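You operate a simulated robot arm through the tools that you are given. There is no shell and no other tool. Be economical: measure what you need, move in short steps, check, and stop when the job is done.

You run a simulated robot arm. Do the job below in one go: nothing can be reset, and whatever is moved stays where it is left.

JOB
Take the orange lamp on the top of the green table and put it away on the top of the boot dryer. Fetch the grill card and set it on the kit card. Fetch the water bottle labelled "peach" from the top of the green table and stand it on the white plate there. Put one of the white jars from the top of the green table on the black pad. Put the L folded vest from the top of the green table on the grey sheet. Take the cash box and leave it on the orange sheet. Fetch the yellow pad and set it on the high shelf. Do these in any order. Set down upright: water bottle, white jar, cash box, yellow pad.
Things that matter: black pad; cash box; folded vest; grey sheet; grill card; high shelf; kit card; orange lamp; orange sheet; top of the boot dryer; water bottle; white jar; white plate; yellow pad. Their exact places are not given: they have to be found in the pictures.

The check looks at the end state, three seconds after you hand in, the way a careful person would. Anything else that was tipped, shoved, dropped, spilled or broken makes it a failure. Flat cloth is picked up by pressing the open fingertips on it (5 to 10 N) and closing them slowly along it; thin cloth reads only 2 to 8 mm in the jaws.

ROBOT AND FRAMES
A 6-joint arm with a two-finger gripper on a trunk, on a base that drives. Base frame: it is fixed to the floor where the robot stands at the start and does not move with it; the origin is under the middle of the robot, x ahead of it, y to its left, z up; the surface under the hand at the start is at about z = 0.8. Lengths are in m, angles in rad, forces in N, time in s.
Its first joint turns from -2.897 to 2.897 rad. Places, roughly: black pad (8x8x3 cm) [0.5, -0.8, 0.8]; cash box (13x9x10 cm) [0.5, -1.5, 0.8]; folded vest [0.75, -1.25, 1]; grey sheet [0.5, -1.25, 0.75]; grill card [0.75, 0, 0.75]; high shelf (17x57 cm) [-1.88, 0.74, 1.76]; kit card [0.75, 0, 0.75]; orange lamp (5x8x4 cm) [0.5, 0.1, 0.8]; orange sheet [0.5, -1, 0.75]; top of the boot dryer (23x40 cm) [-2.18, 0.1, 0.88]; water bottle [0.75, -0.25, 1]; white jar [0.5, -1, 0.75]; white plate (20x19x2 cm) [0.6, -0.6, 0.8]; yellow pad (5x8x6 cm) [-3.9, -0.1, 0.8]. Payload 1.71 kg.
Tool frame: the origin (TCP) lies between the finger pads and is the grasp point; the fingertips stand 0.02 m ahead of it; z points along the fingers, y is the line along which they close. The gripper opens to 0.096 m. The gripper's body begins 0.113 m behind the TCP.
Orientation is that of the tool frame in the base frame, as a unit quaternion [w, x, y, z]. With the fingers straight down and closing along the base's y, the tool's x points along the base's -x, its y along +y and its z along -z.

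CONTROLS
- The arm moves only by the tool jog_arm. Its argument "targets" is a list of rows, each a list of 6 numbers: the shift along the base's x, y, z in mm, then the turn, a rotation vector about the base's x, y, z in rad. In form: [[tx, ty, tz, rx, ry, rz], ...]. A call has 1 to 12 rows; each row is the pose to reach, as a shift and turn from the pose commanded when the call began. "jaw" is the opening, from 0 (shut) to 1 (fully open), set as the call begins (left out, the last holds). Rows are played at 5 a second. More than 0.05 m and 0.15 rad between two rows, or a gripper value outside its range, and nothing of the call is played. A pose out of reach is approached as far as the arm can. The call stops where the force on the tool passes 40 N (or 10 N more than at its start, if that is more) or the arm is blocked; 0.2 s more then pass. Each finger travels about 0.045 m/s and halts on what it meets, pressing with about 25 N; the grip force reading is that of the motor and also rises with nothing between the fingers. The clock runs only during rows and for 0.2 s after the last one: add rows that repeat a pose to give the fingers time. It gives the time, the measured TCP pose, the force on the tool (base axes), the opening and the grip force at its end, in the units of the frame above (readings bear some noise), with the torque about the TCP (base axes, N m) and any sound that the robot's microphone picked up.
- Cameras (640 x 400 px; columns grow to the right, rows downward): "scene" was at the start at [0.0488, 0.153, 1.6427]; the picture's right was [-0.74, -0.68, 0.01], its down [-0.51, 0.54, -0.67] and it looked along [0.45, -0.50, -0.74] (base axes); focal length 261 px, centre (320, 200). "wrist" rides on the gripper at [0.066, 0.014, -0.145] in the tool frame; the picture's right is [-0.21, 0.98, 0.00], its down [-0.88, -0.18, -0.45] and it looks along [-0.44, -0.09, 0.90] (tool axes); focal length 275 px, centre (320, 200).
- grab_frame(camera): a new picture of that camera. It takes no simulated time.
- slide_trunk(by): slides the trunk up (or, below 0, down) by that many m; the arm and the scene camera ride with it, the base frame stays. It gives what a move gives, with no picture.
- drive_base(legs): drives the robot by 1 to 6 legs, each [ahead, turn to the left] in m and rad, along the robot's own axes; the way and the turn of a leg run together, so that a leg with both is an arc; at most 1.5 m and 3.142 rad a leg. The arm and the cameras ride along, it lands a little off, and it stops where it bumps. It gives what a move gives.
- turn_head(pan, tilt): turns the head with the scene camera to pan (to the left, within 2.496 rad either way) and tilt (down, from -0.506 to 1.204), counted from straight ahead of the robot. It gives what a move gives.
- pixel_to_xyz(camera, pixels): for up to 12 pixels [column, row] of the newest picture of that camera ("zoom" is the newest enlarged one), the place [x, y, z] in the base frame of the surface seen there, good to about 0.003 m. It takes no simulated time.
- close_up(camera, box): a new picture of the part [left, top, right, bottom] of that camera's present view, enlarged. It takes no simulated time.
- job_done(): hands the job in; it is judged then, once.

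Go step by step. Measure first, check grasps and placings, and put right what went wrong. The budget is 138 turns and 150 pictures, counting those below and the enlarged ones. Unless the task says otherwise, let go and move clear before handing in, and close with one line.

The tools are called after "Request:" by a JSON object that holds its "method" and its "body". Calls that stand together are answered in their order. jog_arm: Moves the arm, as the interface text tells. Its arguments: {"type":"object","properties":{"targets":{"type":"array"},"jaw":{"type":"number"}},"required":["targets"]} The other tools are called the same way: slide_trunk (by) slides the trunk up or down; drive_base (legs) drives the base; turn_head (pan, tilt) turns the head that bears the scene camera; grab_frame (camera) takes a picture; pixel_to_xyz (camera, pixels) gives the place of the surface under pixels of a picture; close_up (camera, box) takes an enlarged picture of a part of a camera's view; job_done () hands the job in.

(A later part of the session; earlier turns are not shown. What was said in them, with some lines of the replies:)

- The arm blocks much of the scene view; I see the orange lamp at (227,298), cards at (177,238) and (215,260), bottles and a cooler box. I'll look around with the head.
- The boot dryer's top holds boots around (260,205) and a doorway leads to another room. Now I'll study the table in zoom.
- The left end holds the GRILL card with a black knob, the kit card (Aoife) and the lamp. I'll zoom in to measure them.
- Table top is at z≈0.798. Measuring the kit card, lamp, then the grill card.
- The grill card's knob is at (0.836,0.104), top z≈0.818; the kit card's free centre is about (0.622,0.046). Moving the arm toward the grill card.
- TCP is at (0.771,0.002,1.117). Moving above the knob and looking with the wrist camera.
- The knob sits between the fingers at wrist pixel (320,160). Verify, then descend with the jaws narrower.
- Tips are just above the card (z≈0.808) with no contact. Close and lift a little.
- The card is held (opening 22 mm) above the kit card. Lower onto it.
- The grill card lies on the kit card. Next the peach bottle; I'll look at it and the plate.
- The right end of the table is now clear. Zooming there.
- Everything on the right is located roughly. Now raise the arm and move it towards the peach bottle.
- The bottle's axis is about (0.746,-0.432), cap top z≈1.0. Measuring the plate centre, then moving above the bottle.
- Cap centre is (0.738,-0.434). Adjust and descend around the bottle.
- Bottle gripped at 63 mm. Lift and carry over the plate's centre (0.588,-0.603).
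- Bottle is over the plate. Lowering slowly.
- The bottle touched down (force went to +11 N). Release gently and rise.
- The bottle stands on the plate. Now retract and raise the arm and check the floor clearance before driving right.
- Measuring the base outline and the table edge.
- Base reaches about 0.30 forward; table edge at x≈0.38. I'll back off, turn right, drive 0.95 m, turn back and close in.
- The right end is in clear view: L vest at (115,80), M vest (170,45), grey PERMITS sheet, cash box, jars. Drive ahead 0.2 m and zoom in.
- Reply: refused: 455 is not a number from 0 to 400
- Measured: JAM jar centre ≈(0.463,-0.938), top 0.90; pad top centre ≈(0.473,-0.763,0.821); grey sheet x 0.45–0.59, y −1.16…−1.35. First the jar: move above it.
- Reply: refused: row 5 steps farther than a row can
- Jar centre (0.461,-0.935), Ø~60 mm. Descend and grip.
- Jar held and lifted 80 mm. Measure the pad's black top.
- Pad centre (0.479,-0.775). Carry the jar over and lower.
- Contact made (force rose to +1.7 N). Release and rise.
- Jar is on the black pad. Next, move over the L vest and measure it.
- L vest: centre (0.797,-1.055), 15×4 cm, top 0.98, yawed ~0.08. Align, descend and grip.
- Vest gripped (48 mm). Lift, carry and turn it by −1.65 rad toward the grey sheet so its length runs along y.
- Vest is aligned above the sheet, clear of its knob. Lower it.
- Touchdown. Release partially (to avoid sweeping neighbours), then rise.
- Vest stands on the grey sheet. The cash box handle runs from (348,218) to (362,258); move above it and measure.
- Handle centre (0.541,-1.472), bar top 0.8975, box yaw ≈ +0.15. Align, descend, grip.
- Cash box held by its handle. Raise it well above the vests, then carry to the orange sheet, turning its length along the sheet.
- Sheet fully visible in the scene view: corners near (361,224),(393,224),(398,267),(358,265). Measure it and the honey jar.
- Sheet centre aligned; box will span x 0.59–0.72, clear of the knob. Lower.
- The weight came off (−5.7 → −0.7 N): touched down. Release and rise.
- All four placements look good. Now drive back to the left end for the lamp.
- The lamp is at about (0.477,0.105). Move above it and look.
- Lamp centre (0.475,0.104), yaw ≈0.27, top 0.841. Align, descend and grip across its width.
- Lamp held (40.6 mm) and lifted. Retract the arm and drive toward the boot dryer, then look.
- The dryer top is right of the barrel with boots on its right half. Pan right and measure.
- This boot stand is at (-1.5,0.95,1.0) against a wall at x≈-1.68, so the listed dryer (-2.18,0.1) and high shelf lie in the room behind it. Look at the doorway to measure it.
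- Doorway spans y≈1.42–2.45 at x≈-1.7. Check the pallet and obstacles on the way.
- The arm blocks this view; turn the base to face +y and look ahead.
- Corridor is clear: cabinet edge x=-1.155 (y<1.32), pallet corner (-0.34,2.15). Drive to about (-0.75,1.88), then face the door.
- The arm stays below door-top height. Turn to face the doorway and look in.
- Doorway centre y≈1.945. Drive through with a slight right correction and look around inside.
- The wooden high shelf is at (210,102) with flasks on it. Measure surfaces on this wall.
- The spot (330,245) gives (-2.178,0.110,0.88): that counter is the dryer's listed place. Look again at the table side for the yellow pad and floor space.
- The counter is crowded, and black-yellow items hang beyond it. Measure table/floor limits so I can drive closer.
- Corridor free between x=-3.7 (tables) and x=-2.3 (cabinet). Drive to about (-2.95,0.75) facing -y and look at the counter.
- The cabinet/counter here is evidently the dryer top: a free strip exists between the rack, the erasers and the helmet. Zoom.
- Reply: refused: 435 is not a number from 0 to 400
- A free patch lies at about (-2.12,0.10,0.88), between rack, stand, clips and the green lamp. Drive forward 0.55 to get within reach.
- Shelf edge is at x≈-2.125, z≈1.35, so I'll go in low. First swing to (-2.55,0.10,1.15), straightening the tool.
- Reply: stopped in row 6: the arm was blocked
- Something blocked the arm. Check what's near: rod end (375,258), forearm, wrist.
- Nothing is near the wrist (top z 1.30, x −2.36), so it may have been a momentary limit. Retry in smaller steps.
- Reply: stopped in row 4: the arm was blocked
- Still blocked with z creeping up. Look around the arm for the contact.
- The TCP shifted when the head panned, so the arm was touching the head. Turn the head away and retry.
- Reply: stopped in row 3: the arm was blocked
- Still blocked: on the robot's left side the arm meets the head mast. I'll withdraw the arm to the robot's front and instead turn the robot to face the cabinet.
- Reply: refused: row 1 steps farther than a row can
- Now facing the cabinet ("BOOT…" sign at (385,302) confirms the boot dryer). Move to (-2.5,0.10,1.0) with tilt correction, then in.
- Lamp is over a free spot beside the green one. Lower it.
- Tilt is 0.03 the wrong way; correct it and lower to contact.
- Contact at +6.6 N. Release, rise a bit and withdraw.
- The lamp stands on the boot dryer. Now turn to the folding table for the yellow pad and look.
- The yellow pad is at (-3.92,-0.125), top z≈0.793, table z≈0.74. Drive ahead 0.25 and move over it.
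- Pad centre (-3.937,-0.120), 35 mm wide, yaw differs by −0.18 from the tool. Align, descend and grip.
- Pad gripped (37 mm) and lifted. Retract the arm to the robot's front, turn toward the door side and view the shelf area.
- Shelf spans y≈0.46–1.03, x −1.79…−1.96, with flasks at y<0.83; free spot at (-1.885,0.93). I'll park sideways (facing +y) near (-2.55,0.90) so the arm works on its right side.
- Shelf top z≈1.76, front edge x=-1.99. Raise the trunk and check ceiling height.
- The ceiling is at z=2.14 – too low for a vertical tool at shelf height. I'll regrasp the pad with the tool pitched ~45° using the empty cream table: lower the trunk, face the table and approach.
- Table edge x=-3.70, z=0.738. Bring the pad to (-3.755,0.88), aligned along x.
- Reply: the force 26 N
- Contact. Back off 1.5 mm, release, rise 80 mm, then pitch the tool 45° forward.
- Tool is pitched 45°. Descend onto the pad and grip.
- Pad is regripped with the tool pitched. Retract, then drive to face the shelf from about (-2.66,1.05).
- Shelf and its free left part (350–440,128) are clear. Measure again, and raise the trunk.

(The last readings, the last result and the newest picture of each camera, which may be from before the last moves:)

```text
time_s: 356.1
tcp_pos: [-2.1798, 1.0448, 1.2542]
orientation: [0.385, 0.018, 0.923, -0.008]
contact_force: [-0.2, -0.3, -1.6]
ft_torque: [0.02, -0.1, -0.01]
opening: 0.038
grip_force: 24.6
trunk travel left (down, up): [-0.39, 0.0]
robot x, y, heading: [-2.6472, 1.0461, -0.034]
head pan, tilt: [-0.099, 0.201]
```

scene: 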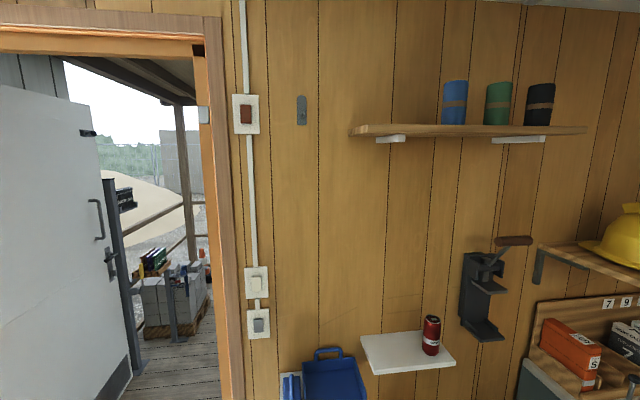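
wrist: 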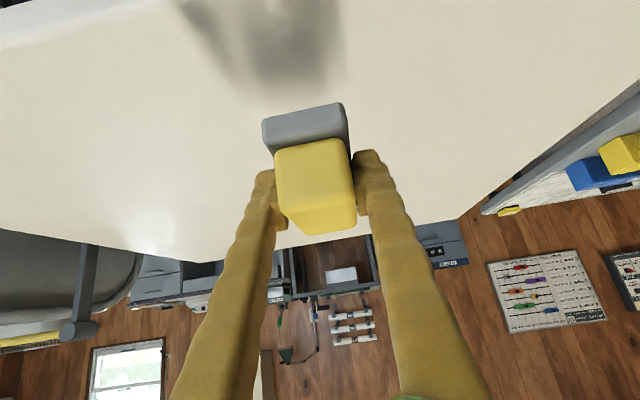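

Free part: y 0.83–1.05, x −1.79…−1.99. Raise the hand vertically in front of the shelf, straightening yaw.

Request:
{"method": "jog_arm", "body": {"targets": [[0, 0, 45, 0, 0.013, 0.039], [0, 0, 90, 0, 0.013, 0.039], [0, 0, 135, 0, 0.013, 0.039], [0, 0, 180, 0, 0.013, 0.039], [0, 0, 225, 0, 0.013, 0.039], [0, 0, 270, 0, 0.013, 0.039], [0, 0, 315, 0, 0.013, 0.039], [0, 0, 360, 0, 0.013, 0.039], [0, 0, 360, 0, 0.013, 0.039]]}}

Request:
{"method": "grab_frame", "body": {"camera": "scene"}}

```text
time_s: 358.3
tcp_pos: [-2.1825, 1.0455, 1.6157]
orientation: [0.379, 0.0, 0.925, 0.0]
contact_force: [1.7, 1.0, -0.9]
ft_torque: [0.0, 0.11, 0.01]
opening: 0.0375
grip_force: 24.9
trunk travel left (down, up): [-0.39, 0.0]
robot x, y, heading: [-2.6469, 1.0459, -0.035]
head pan, tilt: [-0.099, 0.201]
stopped in row 9: the arm was blocked; the commanded pose is now the measured one
```

```text
37 pictures are left
```

scene: 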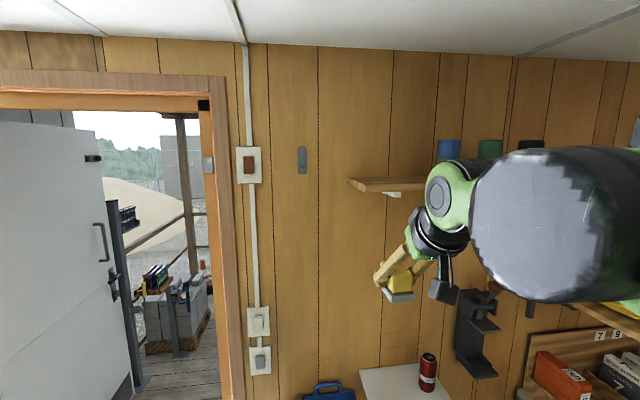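

It reached z=1.616 but reports blocked. Look for the elbow near the ceiling.

Request:
{"method": "turn_head", "body": {"pan": -1.3, "tilt": -0.3}}

Request:
{"method": "grab_frame", "body": {"camera": "scene"}}

```text
time_s: 359.7
tcp_pos: [-2.1813, 1.0452, 1.6159]
orientation: [0.377, 0.0, 0.926, 0.001]
contact_force: [-1.4, -0.3, -0.4]
ft_torque: [0.03, -0.02, 0.02]
opening: 0.0377
grip_force: 25.1
trunk travel left (down, up): [-0.39, 0.0]
robot x, y, heading: [-2.6474, 1.0401, -0.034]
head pan, tilt: [-1.3, -0.3]
```

```text
36 pictures are left
```

scene: 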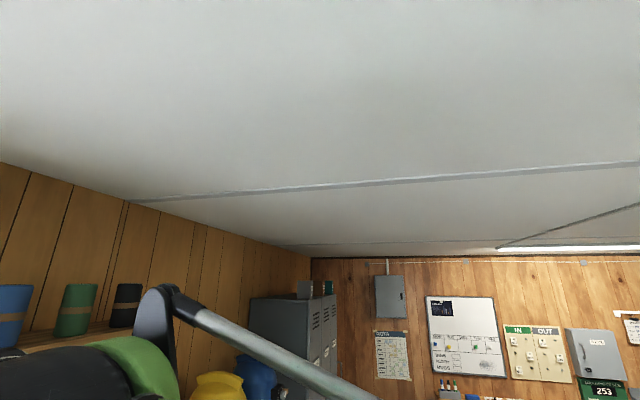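

Nothing near the ceiling; likely the arm is folded to a joint limit. Back the base up 0.10 m after a trial of moving up and outward.

Request:
{"method": "jog_arm", "body": {"targets": [[15, -10, 20, 0, 0, 0], [30, -20, 40, 0, 0, 0], [45, -30, 60, 0, 0, 0], [60, -40, 80, 0, 0, 0]]}}

```text
time_s: 360.9
tcp_pos: [-2.1189, 1.0064, 1.6953]
orientation: [0.377, 0.0, 0.926, 0.001]
contact_force: [1.0, 0.3, -1.3]
ft_torque: [0.0, 0.14, -0.04]
opening: 0.0375
grip_force: 24.5
trunk travel left (down, up): [-0.39, 0.0]
robot x, y, heading: [-2.6471, 1.0433, -0.032]
head pan, tilt: [-1.3, -0.3]
stopped in row 4: the arm was blocked; the commanded pose is now the measured one
```

It did move (z=1.695). Continue up gently and see.

Request:
{"method": "jog_arm", "body": {"targets": [[0, -10, 20, 0, 0, 0], [5, -20, 40, 0, 0, 0], [10, -30, 60, 0, 0, 0], [10, -35, 80, 0, 0, 0]]}}

Request:
{"method": "turn_head", "body": {"pan": -0.2, "tilt": 0.0}}

Request:
{"method": "grab_frame", "body": {"camera": "scene"}}

```text
time_s: 361.9
tcp_pos: [-2.0899, 0.9705, 1.768]
orientation: [0.372, 0.001, 0.928, 0.0]
contact_force: [0.3, -0.5, -0.6]
ft_torque: [0.04, 0.04, 0.05]
opening: 0.0377
grip_force: 24.6
trunk travel left (down, up): [-0.39, 0.0]
robot x, y, heading: [-2.6456, 1.0432, -0.035]
head pan, tilt: [-1.3, -0.3]
```

```text
time_s: 363.3
tcp_pos: [-2.1345, 0.9736, 1.7815]
orientation: [0.383, 0.003, 0.924, -0.001]
contact_force: [0.2, 0.0, -1.2]
ft_torque: [-0.01, 0.04, -0.01]
opening: 0.0378
grip_force: 25.3
trunk travel left (down, up): [-0.39, 0.0]
robot x, y, heading: [-2.6506, 1.0403, -0.034]
head pan, tilt: [-0.201, 0.0]
```

```text
35 pictures are left
```

scene: 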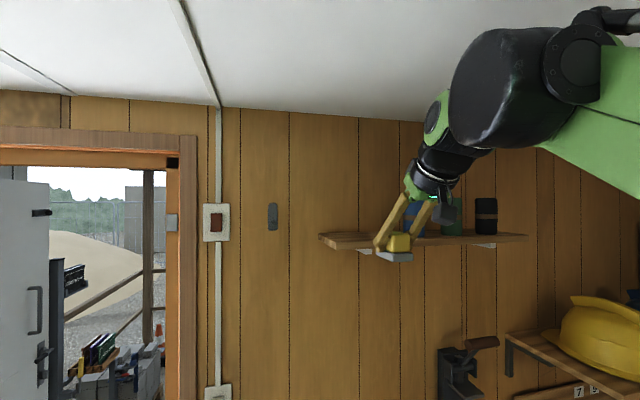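

Pad is now at shelf height in front of it. Check clearance of wrist to ceiling.

Request:
{"method": "pixel_to_xyz", "body": {"camera": "scene", "pixels": [[500, 40], [540, 45], [440, 100], [590, 40], [610, 15], [405, 245], [390, 257], [620, 30]]}}

```text
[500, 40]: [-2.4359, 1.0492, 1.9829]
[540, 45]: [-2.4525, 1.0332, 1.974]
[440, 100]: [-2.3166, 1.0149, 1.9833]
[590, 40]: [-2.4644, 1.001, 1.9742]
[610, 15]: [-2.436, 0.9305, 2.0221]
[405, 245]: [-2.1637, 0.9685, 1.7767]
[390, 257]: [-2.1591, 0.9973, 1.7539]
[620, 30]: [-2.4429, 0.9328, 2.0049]
```

Wrist top ≈2.02, enough margin to rise 45 mm (ceiling 2.14). Rise, then move in over the shelf.

Request:
{"method": "jog_arm", "body": {"targets": [[0, -10, 20, 0, 0.005, 0], [0, -20, 36, 0, 0.009, 0], [0, -28, 46, 0, 0.009, 0], [0, -28, 46, 0, 0.009, 0]]}}

Request:
{"method": "grab_frame", "body": {"camera": "scene"}}

```text
time_s: 364.3
tcp_pos: [-2.1259, 0.9439, 1.8254]
orientation: [0.376, 0.001, 0.926, -0.001]
contact_force: [0.4, -0.4, -0.6]
ft_torque: [-0.02, 0.0, -0.03]
opening: 0.0376
grip_force: 25.5
trunk travel left (down, up): [-0.39, 0.0]
robot x, y, heading: [-2.6488, 1.0401, -0.034]
head pan, tilt: [-0.201, 0.0]
```

```text
34 pictures are left
```

scene: 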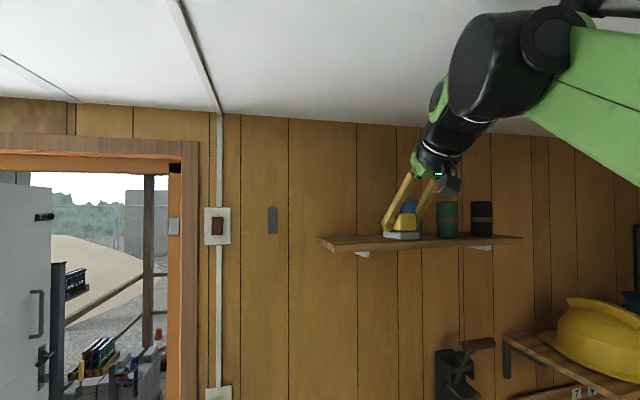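

Now move in over the shelf.

Request:
{"method": "jog_arm", "body": {"targets": [[40, 1, 0, 0, 0, 0], [80, 2, 0, 0, 0, 0], [120, 3, 0, 0, 0, 0], [160, 4, 0, 0, 0, 0], [200, 5, 0, 0, 0, 0], [238, 6, 0, 0, 0, 0], [238, 6, 0, 0, 0, 0]]}}

Request:
{"method": "grab_frame", "body": {"camera": "scene"}}

Request:
{"method": "grab_frame", "body": {"camera": "wrist"}}

```text
time_s: 366.1
tcp_pos: [-1.8934, 0.9502, 1.8324]
orientation: [0.378, 0.002, 0.926, 0.001]
contact_force: [-0.1, 0.7, -0.4]
ft_torque: [-0.02, -0.02, -0.03]
opening: 0.0374
grip_force: 24.9
trunk travel left (down, up): [-0.39, 0.0]
robot x, y, heading: [-2.6476, 1.0415, -0.034]
head pan, tilt: [-0.201, 0.0]
stopped in row 7: the arm was blocked; the commanded pose is now the measured one
```

```text
33 pictures are left
```

scene: 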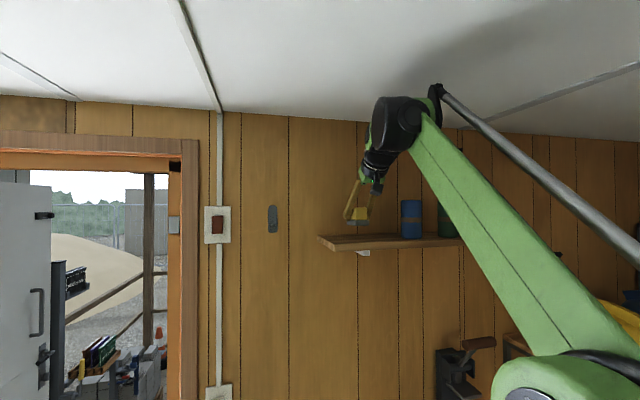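

```text
32 pictures are left
```

wrist: 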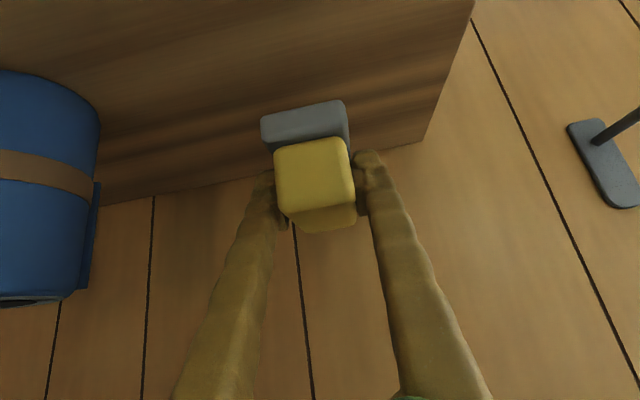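

Pad is over the shelf's free part at (-1.893,0.950). Lower slowly.

Request:
{"method": "jog_arm", "body": {"targets": [[0, 0, -10, 0, 0, 0], [0, 0, -20, 0, 0, 0], [0, 0, -28, 0, 0, 0], [0, 0, -32, 0, 0, 0], [0, 0, -32, 0, 0, 0]]}}

Request:
{"method": "close_up", "body": {"camera": "scene", "box": [310, 170, 450, 260]}}

```text
time_s: 366.6
tcp_pos: [-1.8744, 0.9492, 1.8097]
orientation: [0.375, 0.002, 0.927, -0.001]
contact_force: [-2.7, 0.4, 1.3]
ft_torque: [0.01, -0.12, -0.01]
opening: 0.0378
grip_force: 24.8
trunk travel left (down, up): [-0.39, 0.0]
robot x, y, heading: [-2.6464, 1.0428, -0.032]
head pan, tilt: [-0.201, 0.0]
stopped in row 2: the force on the tool passed its limit at 72 N (the readings are from after the stop); the commanded pose is now the measured one
```

```text
4.44 times, centred on (380, 215) of scene
```

zoom: 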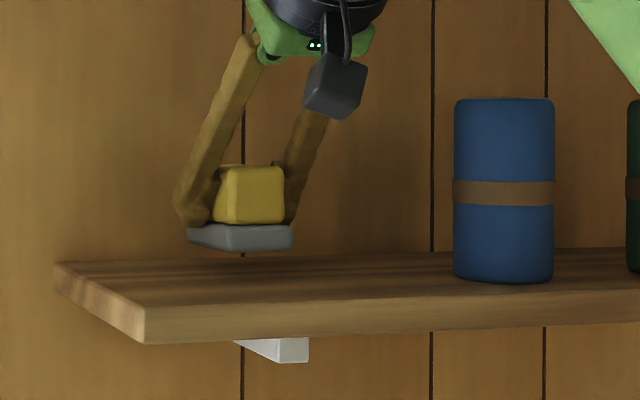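

A brief force spike, but the pad is still held above the shelf. Check the pad's attitude with the wrist camera and its edges.

Request:
{"method": "close_up", "body": {"camera": "wrist", "box": [160, 40, 480, 260]}}

Request:
{"method": "close_up", "body": {"camera": "scene", "box": [340, 70, 470, 240]}}

Request:
{"method": "pixel_to_xyz", "body": {"camera": "scene", "pixels": [[352, 223], [375, 224], [437, 88], [400, 100], [355, 210], [372, 210]]}}

```text
1.82 times, centred on (320, 150) of wrist
```

zoom: 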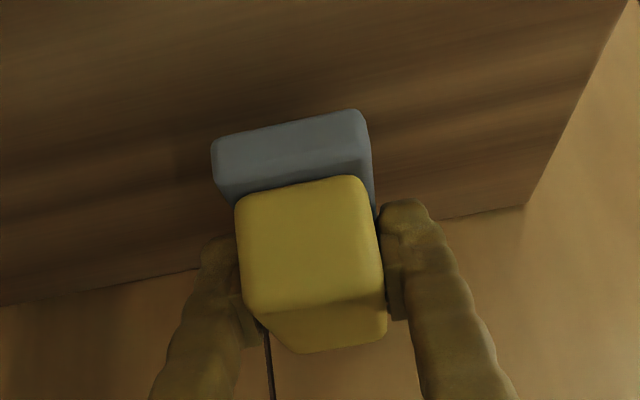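

```text
2.35 times, centred on (405, 155) of scene
```

zoom: 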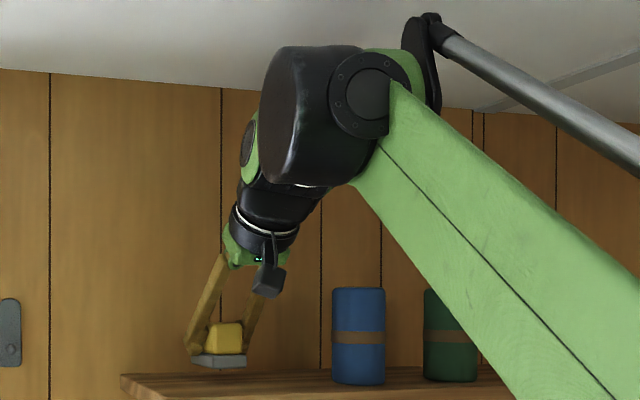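

```text
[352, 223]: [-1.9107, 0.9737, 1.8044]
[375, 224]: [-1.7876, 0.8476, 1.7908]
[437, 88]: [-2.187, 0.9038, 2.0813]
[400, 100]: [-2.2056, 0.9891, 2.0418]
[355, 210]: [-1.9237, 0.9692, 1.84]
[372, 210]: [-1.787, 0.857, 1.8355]
```

The pad is unchanged in the grip. Continue lowering in small steps.

Request:
{"method": "jog_arm", "body": {"targets": [[-2, 0, -2, 0, 0, 0], [-4, 0, -4, 0, 0, 0], [-6, 0, -6, 0, 0, 0], [-8, 0, -8, 0, 0, 0], [-10, 0, -10, 0, 0, 0], [-10, 0, -10, 0, 0, 0]]}}

```text
time_s: 368.0
tcp_pos: [-1.8817, 0.9489, 1.7995]
orientation: [0.374, 0.001, 0.927, 0.0]
contact_force: [-0.2, -0.1, 0.5]
ft_torque: [0.01, 0.04, 0.03]
opening: 0.0379
grip_force: 24.9
trunk travel left (down, up): [-0.39, 0.0]
robot x, y, heading: [-2.6458, 1.0431, -0.03]
head pan, tilt: [-0.201, 0.0]
```

Request:
{"method": "jog_arm", "body": {"targets": [[0, 0, -1, 0, -0.01, 0], [0, 0, -2, 0, -0.01, 0], [0, 0, -3, 0, -0.01, 0], [0, 0, -3, 0, -0.01, 0]]}}

Request:
{"method": "close_up", "body": {"camera": "scene", "box": [310, 180, 430, 260]}}

```text
time_s: 369.0
tcp_pos: [-1.8828, 0.9487, 1.7967]
orientation: [0.379, 0.001, 0.925, 0.0]
contact_force: [0.7, 0.3, -0.6]
ft_torque: [0.0, 0.01, -0.03]
opening: 0.038
grip_force: 24.0
trunk travel left (down, up): [-0.39, 0.0]
robot x, y, heading: [-2.6496, 1.045, -0.025]
head pan, tilt: [-0.201, 0.0]
```

```text
5.00 times, centred on (370, 220) of scene
```

zoom: 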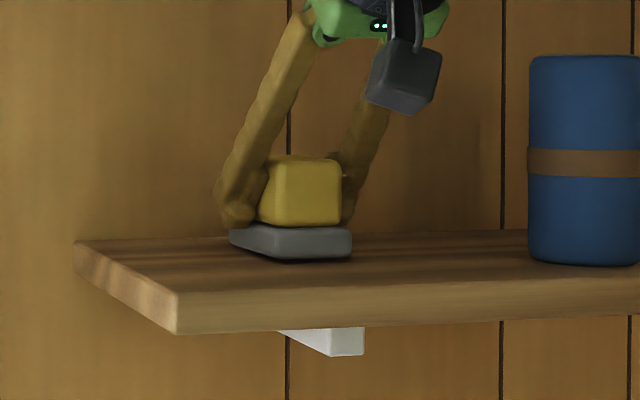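

Almost touching. Probe further down.

Request:
{"method": "jog_arm", "body": {"targets": [[0, 0, -1, 0, 0, 0], [0, 0, -2, 0, 0, 0], [0, 0, -2, 0, 0, 0]]}}

```text
time_s: 369.8
tcp_pos: [-1.8832, 0.9488, 1.7954]
orientation: [0.38, 0.001, 0.925, 0.0]
contact_force: [2.1, -0.3, 3.6]
ft_torque: [-0.04, -0.23, -0.04]
opening: 0.0376
grip_force: 25.0
trunk travel left (down, up): [-0.39, 0.0]
robot x, y, heading: [-2.6453, 1.0443, -0.029]
head pan, tilt: [-0.201, 0.0]
```

Contact. Release and withdraw along the tool axis.

Request:
{"method": "jog_arm", "body": {"targets": [[0, 0, -0.5, 0, 0, 0], [0, 0, -0.5, 0, 0, 0], [0, 0, -0.5, 0, 0, 0], [0, 0, -0.5, 0, 0, 0], [0, 0, -0.5, 0, 0, 0]], "jaw": 0.7}}

Request:
{"method": "jog_arm", "body": {"targets": [[-15, 0, 8, 0, 0, 0], [-35, 0, 20, 0, 0, 0], [-60, 0, 30, 0, 0, 0], [-95, 0, 35, 0, 0, 0], [-130, 0, 35, 0, 0, 0], [-165, 0, 35, 0, 0, 0], [-200, 0, 30, 0, 0, 0]]}}

Request:
{"method": "grab_frame", "body": {"camera": "scene"}}

Request:
{"method": "close_up", "body": {"camera": "scene", "box": [310, 180, 430, 260]}}

```text
time_s: 371.0
tcp_pos: [-1.8837, 0.9493, 1.7936]
orientation: [0.38, 0.001, 0.925, 0.0]
contact_force: [0.1, -0.4, -0.4]
ft_torque: [-0.03, 0.01, -0.02]
opening: 0.0673
grip_force: 0.0
trunk travel left (down, up): [-0.39, 0.0]
robot x, y, heading: [-2.6437, 1.0372, -0.033]
head pan, tilt: [-0.201, 0.0]
```

```text
time_s: 372.6
tcp_pos: [-2.0857, 0.9505, 1.8272]
orientation: [0.381, 0.002, 0.924, -0.001]
contact_force: [-0.6, 0.7, 0.4]
ft_torque: [0.0, -0.06, 0.0]
opening: 0.067
grip_force: 0.0
trunk travel left (down, up): [-0.39, 0.0]
robot x, y, heading: [-2.648, 1.0431, -0.031]
head pan, tilt: [-0.201, 0.0]
```

```text
27 pictures are left
```

scene: 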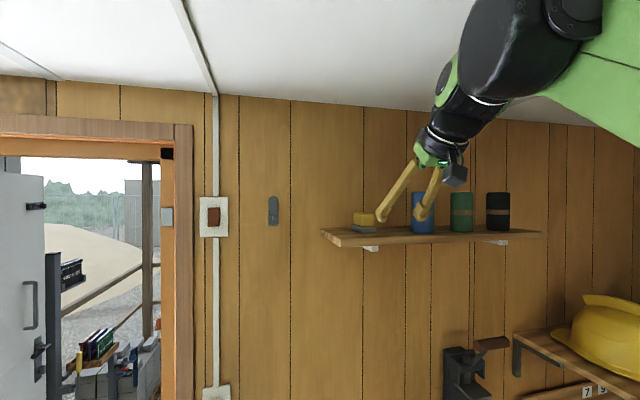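

```text
5.00 times, centred on (370, 220) of scene
```

zoom: 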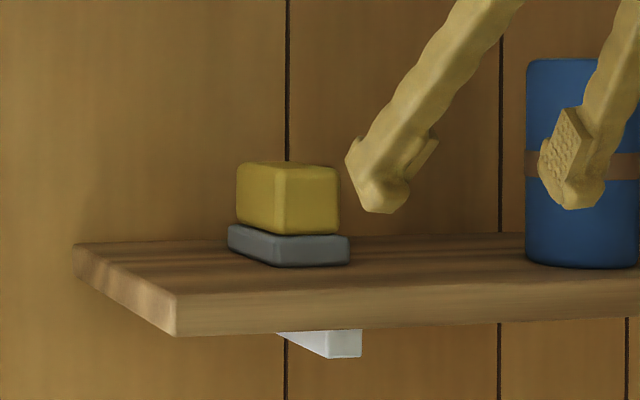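

The yellow pad stands upright on the shelf with the hand free. Back the base off a little for clearance and check once more.

Request:
{"method": "drive_base", "body": {"legs": [[-0.25, 0]]}}

Request:
{"method": "turn_head", "body": {"pan": -0.5, "tilt": 0.5}}

Request:
{"method": "grab_frame", "body": {"camera": "scene"}}

```text
time_s: 374.9
tcp_pos: [-2.3303, 0.9573, 1.8249]
orientation: [0.381, 0.003, 0.925, -0.001]
contact_force: [-1.2, 0.3, 0.7]
ft_torque: [0.01, -0.06, -0.03]
opening: 0.0673
grip_force: 0.1
trunk travel left (down, up): [-0.39, 0.0]
robot x, y, heading: [-2.8932, 1.0514, -0.038]
head pan, tilt: [-0.201, 0.0]
```

```text
time_s: 375.8
tcp_pos: [-2.3386, 0.9563, 1.8283]
orientation: [0.383, 0.003, 0.924, -0.002]
contact_force: [-0.1, -1.2, 0.7]
ft_torque: [-0.02, -0.07, -0.03]
opening: 0.0671
grip_force: 0.0
trunk travel left (down, up): [-0.39, 0.0]
robot x, y, heading: [-2.8967, 1.0526, -0.033]
head pan, tilt: [-0.499, 0.499]
```

```text
25 pictures are left
```

scene: 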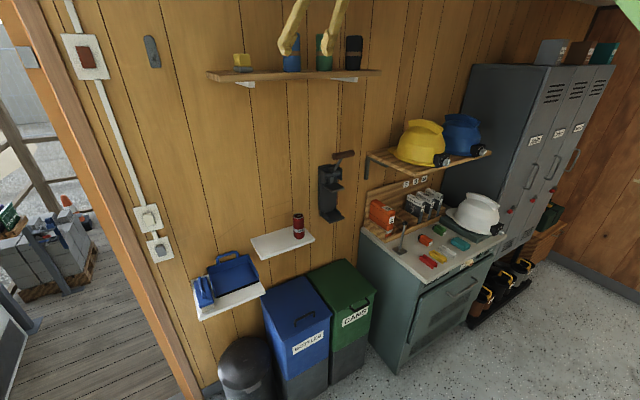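

The last picture shows the pad on the high shelf at (243,62) and the lamp on the boot dryer at (425,240), with nothing around them disturbed. All seven placings have been checked in pictures, so I'm handing in.

Request:
{"method": "job_done", "body": {}}

```text
The job is handed in.
```

All seven items are in their places, each checked in a picture after it was set down, and the job is handed in; the check's result has not come back.
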